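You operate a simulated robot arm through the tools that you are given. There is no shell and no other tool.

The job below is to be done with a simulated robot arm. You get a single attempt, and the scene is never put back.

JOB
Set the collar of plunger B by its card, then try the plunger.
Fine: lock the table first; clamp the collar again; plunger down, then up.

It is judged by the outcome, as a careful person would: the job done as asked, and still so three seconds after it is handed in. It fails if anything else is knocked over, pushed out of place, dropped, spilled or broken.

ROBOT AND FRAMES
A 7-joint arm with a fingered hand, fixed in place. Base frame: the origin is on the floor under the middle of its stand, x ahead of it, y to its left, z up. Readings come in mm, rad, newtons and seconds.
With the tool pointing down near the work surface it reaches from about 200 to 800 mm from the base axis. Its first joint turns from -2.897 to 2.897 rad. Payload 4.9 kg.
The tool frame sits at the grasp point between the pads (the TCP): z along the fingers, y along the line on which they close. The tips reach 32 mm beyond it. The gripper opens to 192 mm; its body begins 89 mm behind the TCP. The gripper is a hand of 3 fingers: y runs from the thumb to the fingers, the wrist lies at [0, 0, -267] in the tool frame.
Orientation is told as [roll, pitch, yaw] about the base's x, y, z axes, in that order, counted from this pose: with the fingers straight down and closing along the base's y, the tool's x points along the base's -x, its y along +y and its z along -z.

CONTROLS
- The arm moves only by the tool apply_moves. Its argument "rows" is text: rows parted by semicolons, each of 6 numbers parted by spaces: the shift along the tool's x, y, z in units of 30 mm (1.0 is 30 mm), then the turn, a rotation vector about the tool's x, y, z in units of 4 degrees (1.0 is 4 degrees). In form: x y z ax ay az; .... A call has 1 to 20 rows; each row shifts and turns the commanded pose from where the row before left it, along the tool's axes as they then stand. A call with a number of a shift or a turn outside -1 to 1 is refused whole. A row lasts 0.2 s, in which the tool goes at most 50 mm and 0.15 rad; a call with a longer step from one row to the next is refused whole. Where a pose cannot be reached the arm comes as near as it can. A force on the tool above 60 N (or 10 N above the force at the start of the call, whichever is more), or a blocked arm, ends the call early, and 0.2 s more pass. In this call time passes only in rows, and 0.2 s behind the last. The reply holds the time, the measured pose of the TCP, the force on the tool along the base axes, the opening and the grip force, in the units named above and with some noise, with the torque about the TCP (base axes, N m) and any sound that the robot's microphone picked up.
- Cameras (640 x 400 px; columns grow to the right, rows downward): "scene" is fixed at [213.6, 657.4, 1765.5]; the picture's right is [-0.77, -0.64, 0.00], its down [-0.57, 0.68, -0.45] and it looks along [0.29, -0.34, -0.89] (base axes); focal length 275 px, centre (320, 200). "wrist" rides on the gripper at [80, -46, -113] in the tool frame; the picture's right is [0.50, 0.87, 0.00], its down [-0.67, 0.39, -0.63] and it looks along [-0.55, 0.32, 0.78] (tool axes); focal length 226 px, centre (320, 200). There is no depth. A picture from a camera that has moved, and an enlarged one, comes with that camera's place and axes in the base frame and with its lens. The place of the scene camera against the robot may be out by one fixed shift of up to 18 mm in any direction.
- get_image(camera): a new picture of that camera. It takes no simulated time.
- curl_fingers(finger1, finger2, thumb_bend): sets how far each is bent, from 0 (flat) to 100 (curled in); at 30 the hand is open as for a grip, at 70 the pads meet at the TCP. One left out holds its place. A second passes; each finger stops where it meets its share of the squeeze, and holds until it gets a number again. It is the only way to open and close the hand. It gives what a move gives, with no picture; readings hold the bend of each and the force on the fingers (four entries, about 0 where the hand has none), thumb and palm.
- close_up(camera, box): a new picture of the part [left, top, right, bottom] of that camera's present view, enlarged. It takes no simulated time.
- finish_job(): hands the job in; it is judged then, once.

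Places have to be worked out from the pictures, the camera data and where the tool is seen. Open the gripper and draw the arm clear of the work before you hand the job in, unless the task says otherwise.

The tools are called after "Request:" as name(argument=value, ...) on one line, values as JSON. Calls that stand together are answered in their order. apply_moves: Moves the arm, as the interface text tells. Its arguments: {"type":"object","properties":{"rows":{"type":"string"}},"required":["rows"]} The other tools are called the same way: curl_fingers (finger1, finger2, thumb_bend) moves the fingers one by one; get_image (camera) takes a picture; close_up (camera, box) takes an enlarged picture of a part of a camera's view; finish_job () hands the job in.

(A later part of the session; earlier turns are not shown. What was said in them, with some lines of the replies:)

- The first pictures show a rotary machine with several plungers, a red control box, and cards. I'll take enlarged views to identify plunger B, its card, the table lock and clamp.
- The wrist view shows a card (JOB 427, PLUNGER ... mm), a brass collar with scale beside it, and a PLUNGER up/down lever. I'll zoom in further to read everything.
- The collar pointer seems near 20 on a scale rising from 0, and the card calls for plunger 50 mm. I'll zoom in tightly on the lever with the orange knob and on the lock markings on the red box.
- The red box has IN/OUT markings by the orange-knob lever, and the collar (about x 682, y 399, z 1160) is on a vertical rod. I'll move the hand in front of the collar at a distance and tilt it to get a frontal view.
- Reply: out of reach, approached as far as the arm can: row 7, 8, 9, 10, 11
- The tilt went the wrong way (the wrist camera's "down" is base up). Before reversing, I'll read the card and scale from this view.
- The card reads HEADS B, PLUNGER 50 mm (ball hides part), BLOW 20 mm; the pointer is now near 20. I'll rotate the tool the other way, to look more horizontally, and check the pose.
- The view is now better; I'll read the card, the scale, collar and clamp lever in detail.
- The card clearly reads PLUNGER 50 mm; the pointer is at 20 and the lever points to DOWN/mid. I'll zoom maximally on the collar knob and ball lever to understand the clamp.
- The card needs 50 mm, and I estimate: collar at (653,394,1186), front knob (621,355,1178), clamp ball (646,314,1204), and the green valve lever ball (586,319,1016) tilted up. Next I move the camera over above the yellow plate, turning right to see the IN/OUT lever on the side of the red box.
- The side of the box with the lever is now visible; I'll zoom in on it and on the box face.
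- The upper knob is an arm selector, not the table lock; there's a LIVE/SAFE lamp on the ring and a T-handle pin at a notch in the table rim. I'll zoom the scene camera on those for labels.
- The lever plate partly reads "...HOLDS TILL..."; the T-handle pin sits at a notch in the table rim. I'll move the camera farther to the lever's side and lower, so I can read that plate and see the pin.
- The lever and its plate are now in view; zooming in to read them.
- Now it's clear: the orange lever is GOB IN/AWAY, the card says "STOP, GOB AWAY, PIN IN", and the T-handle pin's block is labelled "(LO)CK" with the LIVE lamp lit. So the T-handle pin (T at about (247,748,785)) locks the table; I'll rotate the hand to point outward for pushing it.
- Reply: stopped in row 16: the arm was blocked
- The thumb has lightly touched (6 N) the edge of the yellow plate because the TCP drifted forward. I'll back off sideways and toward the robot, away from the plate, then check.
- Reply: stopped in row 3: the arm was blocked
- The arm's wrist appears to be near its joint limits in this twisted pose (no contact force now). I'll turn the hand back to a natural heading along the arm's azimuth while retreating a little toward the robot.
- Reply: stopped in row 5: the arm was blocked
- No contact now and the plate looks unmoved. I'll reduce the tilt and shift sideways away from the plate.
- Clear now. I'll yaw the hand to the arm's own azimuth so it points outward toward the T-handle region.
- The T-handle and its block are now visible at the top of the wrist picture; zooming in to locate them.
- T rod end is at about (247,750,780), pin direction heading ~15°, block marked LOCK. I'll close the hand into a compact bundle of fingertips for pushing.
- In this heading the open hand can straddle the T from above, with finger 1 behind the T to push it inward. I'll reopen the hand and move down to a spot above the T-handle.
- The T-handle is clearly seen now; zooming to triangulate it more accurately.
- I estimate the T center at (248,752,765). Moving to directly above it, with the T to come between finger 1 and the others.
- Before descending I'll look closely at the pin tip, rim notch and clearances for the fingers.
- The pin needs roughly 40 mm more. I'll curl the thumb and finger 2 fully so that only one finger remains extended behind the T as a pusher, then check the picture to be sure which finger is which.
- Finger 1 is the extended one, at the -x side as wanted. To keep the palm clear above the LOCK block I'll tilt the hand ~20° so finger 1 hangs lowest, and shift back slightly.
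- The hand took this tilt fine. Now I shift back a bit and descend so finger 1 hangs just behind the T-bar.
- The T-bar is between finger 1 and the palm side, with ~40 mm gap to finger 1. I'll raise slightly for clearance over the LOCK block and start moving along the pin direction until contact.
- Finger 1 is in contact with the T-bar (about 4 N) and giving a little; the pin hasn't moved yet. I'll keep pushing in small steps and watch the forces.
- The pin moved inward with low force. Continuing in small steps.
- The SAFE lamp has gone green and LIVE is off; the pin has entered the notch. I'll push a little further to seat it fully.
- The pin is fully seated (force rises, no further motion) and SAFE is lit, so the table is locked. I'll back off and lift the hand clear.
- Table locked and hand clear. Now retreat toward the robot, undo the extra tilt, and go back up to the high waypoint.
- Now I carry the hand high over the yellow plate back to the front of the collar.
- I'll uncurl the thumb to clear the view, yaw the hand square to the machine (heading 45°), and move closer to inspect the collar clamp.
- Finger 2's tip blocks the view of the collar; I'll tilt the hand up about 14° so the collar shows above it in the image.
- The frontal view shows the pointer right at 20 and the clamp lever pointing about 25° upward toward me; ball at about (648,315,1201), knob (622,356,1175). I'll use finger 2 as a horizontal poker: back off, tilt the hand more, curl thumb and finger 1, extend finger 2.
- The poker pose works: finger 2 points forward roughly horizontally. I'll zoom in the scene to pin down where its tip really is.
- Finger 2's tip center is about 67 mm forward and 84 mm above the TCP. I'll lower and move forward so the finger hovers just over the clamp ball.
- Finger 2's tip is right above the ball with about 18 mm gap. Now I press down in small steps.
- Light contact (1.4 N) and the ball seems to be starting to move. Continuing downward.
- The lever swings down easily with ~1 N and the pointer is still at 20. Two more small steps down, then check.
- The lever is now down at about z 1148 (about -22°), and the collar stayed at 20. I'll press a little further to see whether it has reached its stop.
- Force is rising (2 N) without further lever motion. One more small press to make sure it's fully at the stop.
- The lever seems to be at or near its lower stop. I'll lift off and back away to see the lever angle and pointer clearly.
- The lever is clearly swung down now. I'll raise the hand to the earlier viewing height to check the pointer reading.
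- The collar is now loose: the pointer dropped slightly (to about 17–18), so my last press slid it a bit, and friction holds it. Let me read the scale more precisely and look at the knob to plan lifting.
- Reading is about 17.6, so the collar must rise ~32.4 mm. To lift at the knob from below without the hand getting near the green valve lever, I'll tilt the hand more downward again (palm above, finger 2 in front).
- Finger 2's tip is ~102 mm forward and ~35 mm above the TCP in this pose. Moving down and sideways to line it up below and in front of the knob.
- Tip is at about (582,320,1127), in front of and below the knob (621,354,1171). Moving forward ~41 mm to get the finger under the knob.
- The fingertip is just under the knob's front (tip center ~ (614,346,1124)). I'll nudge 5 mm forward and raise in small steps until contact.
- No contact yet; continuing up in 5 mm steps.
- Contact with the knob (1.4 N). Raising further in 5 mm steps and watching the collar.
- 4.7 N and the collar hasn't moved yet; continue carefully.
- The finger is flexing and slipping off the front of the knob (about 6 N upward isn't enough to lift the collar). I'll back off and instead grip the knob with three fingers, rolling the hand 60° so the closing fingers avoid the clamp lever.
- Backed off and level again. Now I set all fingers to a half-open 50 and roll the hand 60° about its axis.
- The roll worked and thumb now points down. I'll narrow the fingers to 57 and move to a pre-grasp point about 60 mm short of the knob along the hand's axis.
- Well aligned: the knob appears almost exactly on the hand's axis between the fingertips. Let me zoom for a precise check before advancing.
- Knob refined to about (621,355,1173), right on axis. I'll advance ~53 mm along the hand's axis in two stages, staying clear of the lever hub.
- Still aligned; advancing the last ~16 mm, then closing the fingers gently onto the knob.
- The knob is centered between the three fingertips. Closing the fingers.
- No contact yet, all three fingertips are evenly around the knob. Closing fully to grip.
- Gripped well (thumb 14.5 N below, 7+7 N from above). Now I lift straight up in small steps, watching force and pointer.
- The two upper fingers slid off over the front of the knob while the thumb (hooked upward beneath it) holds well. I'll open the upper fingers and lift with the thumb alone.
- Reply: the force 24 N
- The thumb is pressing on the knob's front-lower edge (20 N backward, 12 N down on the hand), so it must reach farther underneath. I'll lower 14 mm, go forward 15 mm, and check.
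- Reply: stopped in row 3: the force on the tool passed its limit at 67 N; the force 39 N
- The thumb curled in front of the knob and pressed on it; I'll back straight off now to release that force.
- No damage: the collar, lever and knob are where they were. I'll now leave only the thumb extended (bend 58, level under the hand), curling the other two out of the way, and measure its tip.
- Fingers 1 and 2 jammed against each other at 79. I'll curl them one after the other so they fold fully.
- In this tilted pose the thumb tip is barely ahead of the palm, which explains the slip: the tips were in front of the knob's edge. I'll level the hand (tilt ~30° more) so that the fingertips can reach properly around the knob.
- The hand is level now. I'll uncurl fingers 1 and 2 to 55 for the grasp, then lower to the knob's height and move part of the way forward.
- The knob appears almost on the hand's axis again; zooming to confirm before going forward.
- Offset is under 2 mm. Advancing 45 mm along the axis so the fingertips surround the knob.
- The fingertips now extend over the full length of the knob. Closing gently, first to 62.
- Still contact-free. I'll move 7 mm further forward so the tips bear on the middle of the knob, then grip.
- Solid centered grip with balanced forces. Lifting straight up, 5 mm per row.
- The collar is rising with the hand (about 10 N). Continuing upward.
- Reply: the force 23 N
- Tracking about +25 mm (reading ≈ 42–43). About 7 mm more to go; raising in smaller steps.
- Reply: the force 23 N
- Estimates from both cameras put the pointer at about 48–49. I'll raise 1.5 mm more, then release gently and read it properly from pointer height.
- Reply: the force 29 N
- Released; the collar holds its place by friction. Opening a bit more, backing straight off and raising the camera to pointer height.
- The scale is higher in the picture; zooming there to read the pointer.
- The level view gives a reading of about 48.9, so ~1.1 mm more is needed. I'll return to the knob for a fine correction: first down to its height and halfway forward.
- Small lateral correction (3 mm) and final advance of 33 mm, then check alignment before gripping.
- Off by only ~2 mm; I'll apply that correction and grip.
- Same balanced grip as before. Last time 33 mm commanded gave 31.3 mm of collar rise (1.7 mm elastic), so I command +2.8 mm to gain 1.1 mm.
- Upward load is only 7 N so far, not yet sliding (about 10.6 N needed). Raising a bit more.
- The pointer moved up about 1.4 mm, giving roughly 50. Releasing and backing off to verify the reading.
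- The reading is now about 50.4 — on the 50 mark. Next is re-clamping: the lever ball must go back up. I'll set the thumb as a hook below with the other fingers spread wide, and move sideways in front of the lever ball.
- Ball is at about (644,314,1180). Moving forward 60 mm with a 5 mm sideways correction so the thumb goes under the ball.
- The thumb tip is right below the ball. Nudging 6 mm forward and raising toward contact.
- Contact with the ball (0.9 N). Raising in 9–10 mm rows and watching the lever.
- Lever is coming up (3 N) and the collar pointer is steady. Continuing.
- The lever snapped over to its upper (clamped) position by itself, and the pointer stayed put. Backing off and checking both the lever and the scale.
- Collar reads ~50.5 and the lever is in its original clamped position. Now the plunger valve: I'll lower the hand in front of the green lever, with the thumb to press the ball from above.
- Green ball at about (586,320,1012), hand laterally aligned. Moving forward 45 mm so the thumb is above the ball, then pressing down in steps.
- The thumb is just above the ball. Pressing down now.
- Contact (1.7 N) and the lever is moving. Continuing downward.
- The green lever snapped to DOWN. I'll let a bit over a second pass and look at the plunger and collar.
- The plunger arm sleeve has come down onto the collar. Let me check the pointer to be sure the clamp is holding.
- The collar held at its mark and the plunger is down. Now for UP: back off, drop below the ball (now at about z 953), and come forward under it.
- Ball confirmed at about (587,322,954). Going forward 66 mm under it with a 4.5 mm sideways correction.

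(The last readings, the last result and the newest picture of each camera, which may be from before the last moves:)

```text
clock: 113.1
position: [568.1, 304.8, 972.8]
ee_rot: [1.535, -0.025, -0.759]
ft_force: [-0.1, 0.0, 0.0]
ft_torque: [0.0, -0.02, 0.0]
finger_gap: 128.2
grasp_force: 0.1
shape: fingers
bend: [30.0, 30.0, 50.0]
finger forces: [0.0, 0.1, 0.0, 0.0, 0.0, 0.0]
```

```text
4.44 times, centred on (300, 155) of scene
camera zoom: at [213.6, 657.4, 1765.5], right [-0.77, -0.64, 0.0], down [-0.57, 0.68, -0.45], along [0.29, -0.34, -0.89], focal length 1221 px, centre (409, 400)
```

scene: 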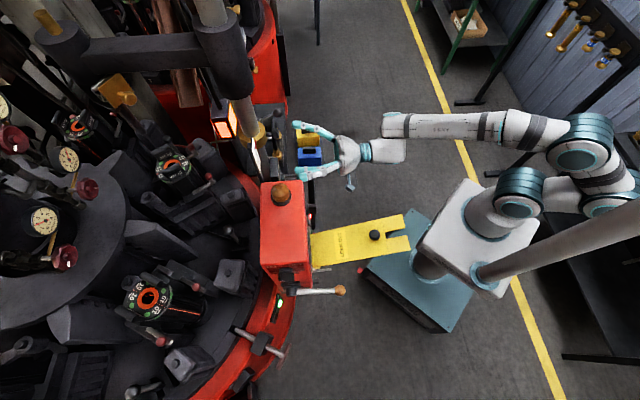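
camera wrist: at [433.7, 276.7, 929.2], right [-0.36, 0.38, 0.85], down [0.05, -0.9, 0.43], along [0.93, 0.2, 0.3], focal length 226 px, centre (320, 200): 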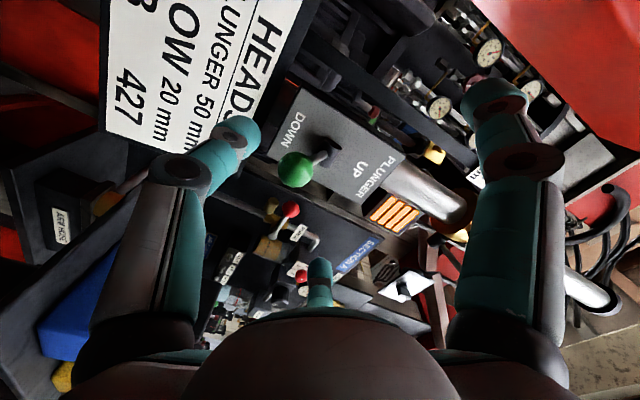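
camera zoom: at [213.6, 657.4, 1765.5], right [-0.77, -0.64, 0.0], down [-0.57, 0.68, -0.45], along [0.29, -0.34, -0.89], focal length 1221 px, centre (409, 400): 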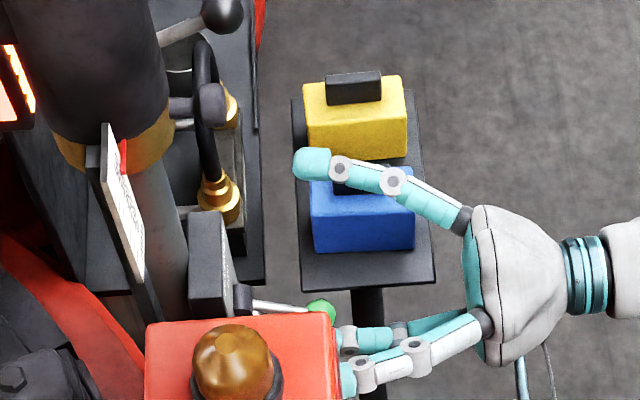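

Aligned under the ball. Raising in steps.

Request:
apply_moves(rows="0 0.3 0 0 0 0; 0 0.3 0 0 0 0; 0 0.3 0 0 0 0")

Request:
get_image(camera="wrist")

```text
clock: 113.9
position: [568.4, 304.6, 998.6]
ee_rot: [1.533, -0.026, -0.76]
ft_force: [-2.5, -2.5, -5.3]
ft_torque: [-0.22, 0.17, -0.03]
finger_gap: 132.6
grasp_force: 2.0
shape: fingers
bend: [30.0, 30.0, 48.0]
finger forces: [0.0, 0.0, 0.0, 0.1, 4.6, 0.1]
```

```text
taken
camera wrist: at [433.1, 276.4, 956.7], right [-0.36, 0.38, 0.85], down [0.05, -0.9, 0.43], along [0.93, 0.2, 0.3], focal length 226 px, centre (320, 200)
```

wrist: 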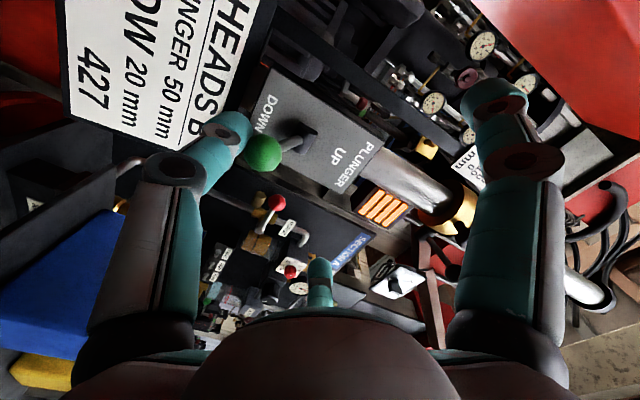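

Lever is resisting slightly (4.6 N); continuing upward.

Request:
apply_moves(rows="0 0.3 0 0 0 0; 0 0.3 0 0 0 0")

Request:
get_image(camera="wrist")

```text
clock: 114.5
position: [570.0, 306.1, 1020.6]
ee_rot: [1.538, -0.027, -0.759]
ft_force: [-1.6, -0.6, -1.2]
ft_torque: [-0.04, 0.1, -0.01]
finger_gap: 130.3
grasp_force: 1.0
shape: fingers
bend: [30.0, 30.0, 49.0]
finger forces: [0.0, 0.0, 0.0, 0.0, 1.8, 0.0]
```

```text
taken
camera wrist: at [434.7, 277.7, 976.6], right [-0.36, 0.38, 0.85], down [0.05, -0.9, 0.43], along [0.93, 0.2, 0.3], focal length 226 px, centre (320, 200)
```

wrist: 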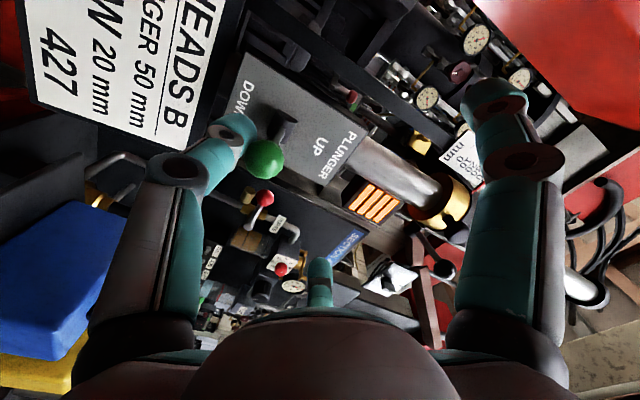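

The lever is moving up with the thumb (now about horizontal). Two more steps.

Request:
apply_moves(rows="0 0.3 0 0 0 0; 0 0.3 0 0 0 0")

Request:
get_image(camera="wrist")

Request:
close_up(camera="scene", box=[180, 40, 340, 200])

```text
clock: 115.1
position: [569.4, 305.8, 1037.8]
ee_rot: [1.538, -0.027, -0.759]
ft_force: [-0.5, 0.2, 0.4]
ft_torque: [-0.01, 0.0, -0.03]
finger_gap: 128.7
grasp_force: 0.0
shape: fingers
bend: [30.0, 30.0, 50.0]
finger forces: [0.0, 0.1, 0.0, 0.0, 0.1, 0.0]
```

```text
taken
camera wrist: at [434.5, 278.0, 995.7], right [-0.36, 0.38, 0.85], down [0.05, -0.9, 0.43], along [0.93, 0.2, 0.3], focal length 226 px, centre (320, 200)
```

wrist: 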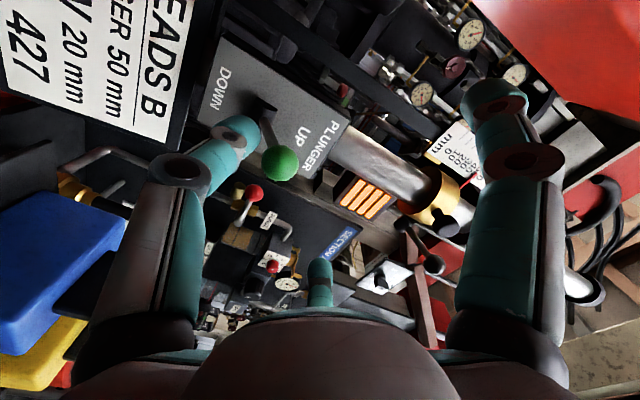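

```text
2.50 times, centred on (260, 120) of scene
camera zoom: at [213.6, 657.4, 1765.5], right [-0.77, -0.64, 0.0], down [-0.57, 0.68, -0.45], along [0.29, -0.34, -0.89], focal length 687 px, centre (470, 400)
```

zoom: 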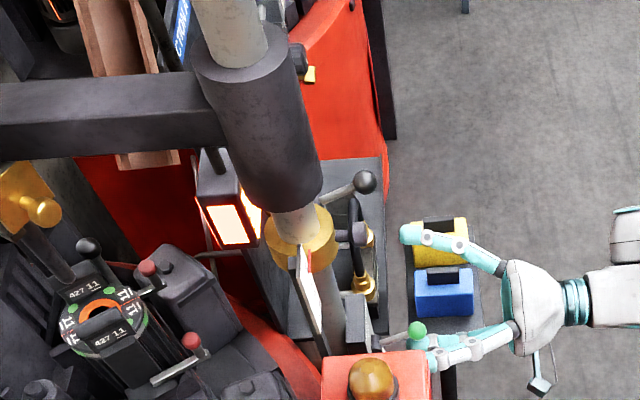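

The lever snapped to UP and the plunger sleeve is rising. I'll back the hand away and let time pass, then check.

Request:
apply_moves(rows="0 0 -0.8 0 0 0; 0 0 -0.9 0 0 0; 0 0 -0.9 0 0 0; 0 0 0 0 0 0; 0 0 0 0 0 0; 0 0 0 0 0 0; 0 0 0 0 0 0; 0 0 0 0 0 0")

Request:
get_image(camera="scene")

Request:
close_up(camera="scene", box=[180, 40, 340, 200])

Request:
get_image(camera="wrist")

```text
clock: 116.9
position: [514.7, 249.3, 1041.1]
ee_rot: [1.538, -0.026, -0.759]
ft_force: [0.0, -0.5, -0.6]
ft_torque: [-0.03, 0.0, 0.02]
finger_gap: 128.5
grasp_force: 0.0
shape: fingers
bend: [30.0, 30.0, 50.0]
finger forces: [0.1, 0.0, 0.0, 0.0, 0.0, 0.0]
```

```text
taken
```

scene: 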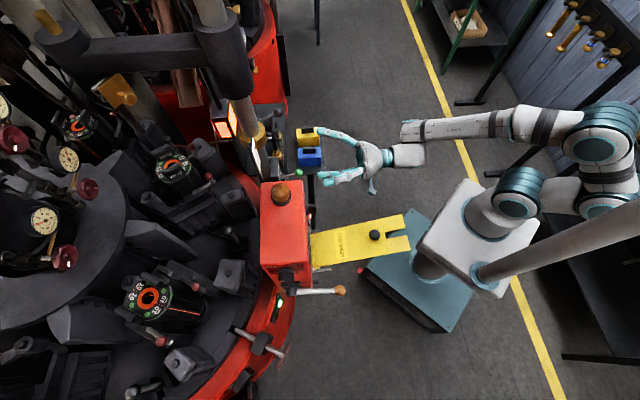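

```text
2.50 times, centred on (260, 120) of scene
camera zoom: at [213.6, 657.4, 1765.5], right [-0.77, -0.64, 0.0], down [-0.57, 0.68, -0.45], along [0.29, -0.34, -0.89], focal length 687 px, centre (470, 400)
```

zoom: 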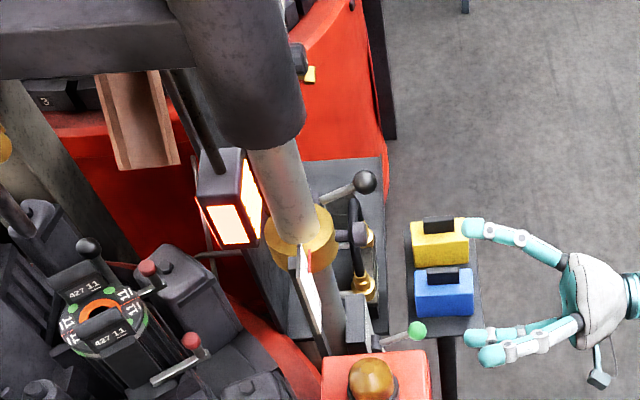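

```text
taken
camera wrist: at [380.0, 220.9, 998.6], right [-0.36, 0.38, 0.85], down [0.05, -0.9, 0.43], along [0.93, 0.2, 0.3], focal length 226 px, centre (320, 200)
```

wrist: 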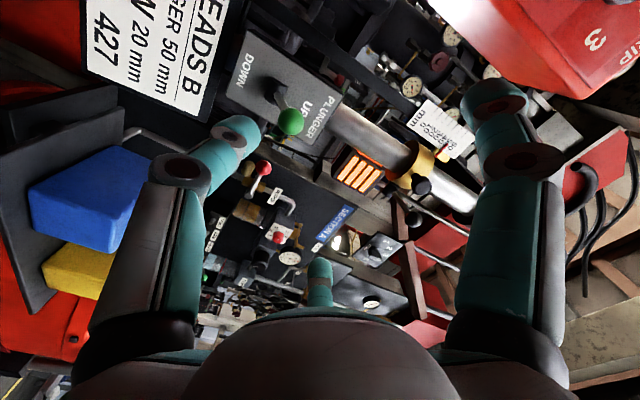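

Plunger is up again. Now I'll go to the reading height once more to verify the final collar reading and lever.

Request:
apply_moves(rows="0 0.925 0 0 0 0; 0 0.925 0 0 0 0; 0 0.925 0 0 0 0; 0 0.925 0.1 0 0 0; 0 0.925 0.2 0 0 0; 0.04 0.925 0.3 0 0 0; 0.06 0.925 0.3 0 0 0; 0.07 0.925 0.3 0 0 0")

Request:
get_image(camera="wrist")

Request:
close_up(camera="wrist", box=[270, 10, 350, 80])

Request:
close_up(camera="scene", box=[235, 110, 315, 185])

Request:
close_up(camera="scene", box=[220, 280, 320, 390])

```text
clock: 118.7
position: [537.4, 288.2, 1260.7]
ee_rot: [1.538, -0.027, -0.76]
ft_force: [0.4, -0.1, -0.4]
ft_torque: [0.0, -0.01, 0.0]
finger_gap: 128.4
grasp_force: 0.0
shape: fingers
bend: [30.0, 30.0, 50.0]
finger forces: [0.0, 0.0, 0.1, 0.0, 0.0, 0.0]
```

```text
taken
camera wrist: at [402.7, 261.1, 1217.5], right [-0.36, 0.38, 0.85], down [0.05, -0.9, 0.43], along [0.93, 0.2, 0.3], focal length 226 px, centre (320, 200)
```

wrist: 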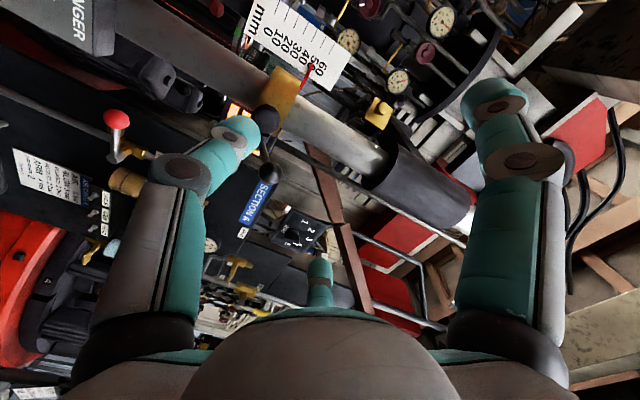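

```text
5.71 times, centred on (310, 45) of wrist
camera zoom: at [402.7, 261.1, 1217.5], right [-0.36, 0.38, 0.85], down [0.05, -0.9, 0.43], along [0.93, 0.2, 0.3], focal length 1292 px, centre (377, 1086)
```

zoom: 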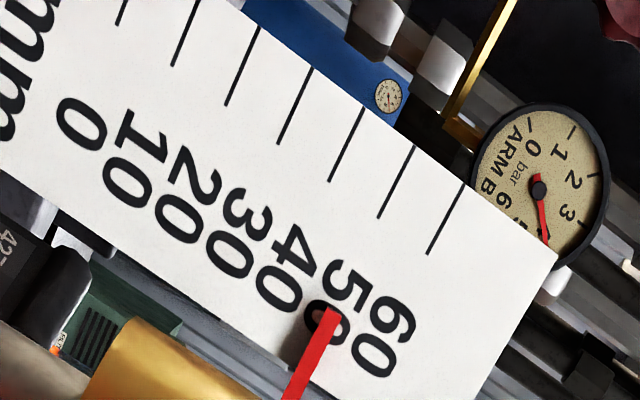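

```text
5.33 times, centred on (275, 148) of scene
camera zoom: at [213.6, 657.4, 1765.5], right [-0.77, -0.64, 0.0], down [-0.57, 0.68, -0.45], along [0.29, -0.34, -0.89], focal length 1466 px, centre (560, 480)
```

zoom: 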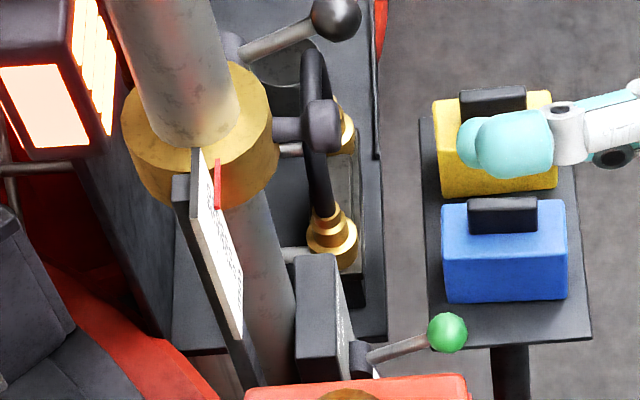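

```text
3.64 times, centred on (270, 335) of scene
camera zoom: at [213.6, 657.4, 1765.5], right [-0.77, -0.64, 0.0], down [-0.57, 0.68, -0.45], along [0.29, -0.34, -0.89], focal length 999 px, centre (502, -291)
```

zoom: 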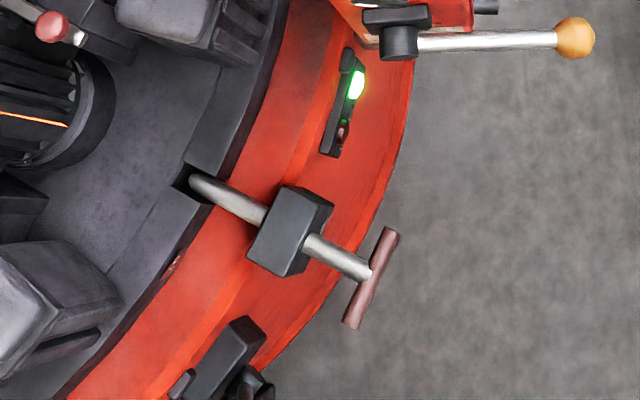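

Final state verified: collar at 50, clamp lever up, valve lever UP, plunger up, lock pin in with SAFE lit. Opening the hand and drawing the arm clear of the machine.

Request:
curl_fingers(finger1=30, finger2=30, thumb_bend=30)

Request:
apply_moves(rows="0 0 -0.9 0 0 0; 0 0 -0.9 0 0 0; 0 0 -0.9 0 0 0; 0 0.5 -0.5 1 0 0; 0 0.5 -0.3 1 0 0; 0 0.5 0 1 0 0; 0 0.5 0 1 0 0; 0 0 0 1 0 0; 0 0 0 1 0 0; 0 0 0 1 0 0")

Request:
get_image(camera="scene")

Request:
get_image(camera="wrist")

```text
clock: 119.7
position: [537.2, 289.3, 1260.6]
ee_rot: [1.537, -0.025, -0.76]
ft_force: [0.4, -0.3, 0.6]
ft_torque: [-0.02, 0.04, -0.03]
finger_gap: 167.7
grasp_force: 0.1
shape: fingers
bend: [30.0, 30.0, 30.0]
finger forces: [0.0, 0.1, 0.1, 0.0, 0.0, 0.1]
```

```text
clock: 121.9
position: [469.4, 220.6, 1324.9]
ee_rot: [1.047, -0.027, -0.762]
ft_force: [-0.5, 0.0, 0.2]
ft_torque: [-0.01, -0.02, 0.02]
finger_gap: 167.7
grasp_force: 0.2
shape: fingers
bend: [30.0, 30.0, 30.0]
finger forces: [0.0, 0.0, 0.0, 0.0, 0.1, 0.1]
```

```text
taken
```

scene: 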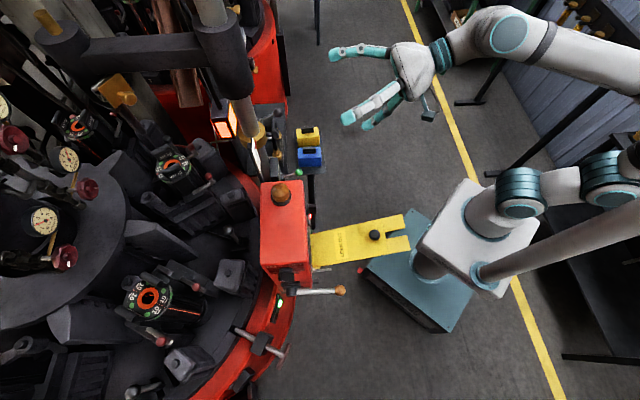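

```text
taken
camera wrist: at [328.9, 189.4, 1341.0], right [-0.08, 0.67, 0.74], down [0.23, -0.71, 0.67], along [0.97, 0.22, -0.1], focal length 226 px, centre (320, 200)
```

wrist: 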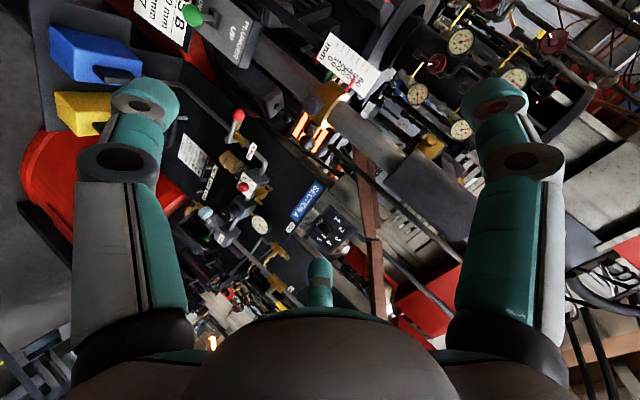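

The hand is open and clear of the machine. The lock pin is in with SAFE lit, the collar is clamped at 50 mm, the plunger has been tried down then up, and nothing else looks disturbed. I'm handing the job in.

Request:
finish_job()

```text
The job is handed in.
```

The collar of plunger B is set to its card's 50 mm and clamped again, and the plunger has been tried down, then up. The job has been handed in; no verdict came back.

- **Table lock:** I pushed the pin marked LOCK fully in before touching the collar. The lamp went from LIVE to SAFE and was still on SAFE at my last close look, just before the arm drew clear.
- **Collar:** The pointer read 20 at the start and 50.2 at the final check. The clamp lever is back in its up position, as it was at the start.
- **Plunger test:** With the valve lever at DOWN, the plunger came down and rested on the collar, which did not move. With the lever at UP, the plunger rose again, and it is up now.

Two contacts were harder than intended:
- **Yellow LOCK OUT plate:** early on, the thumb touched its edge at about 6 N. The plate looks unmoved in the later pictures.
- **Collar knob:** while I was gripping it, the thumb pressed its front and the force on the tool reached 67 N. I backed off, and the pictures showed nothing moved or damaged.

The hand is open and drawn clear of the machine. In the pictures nothing else looks out of place.
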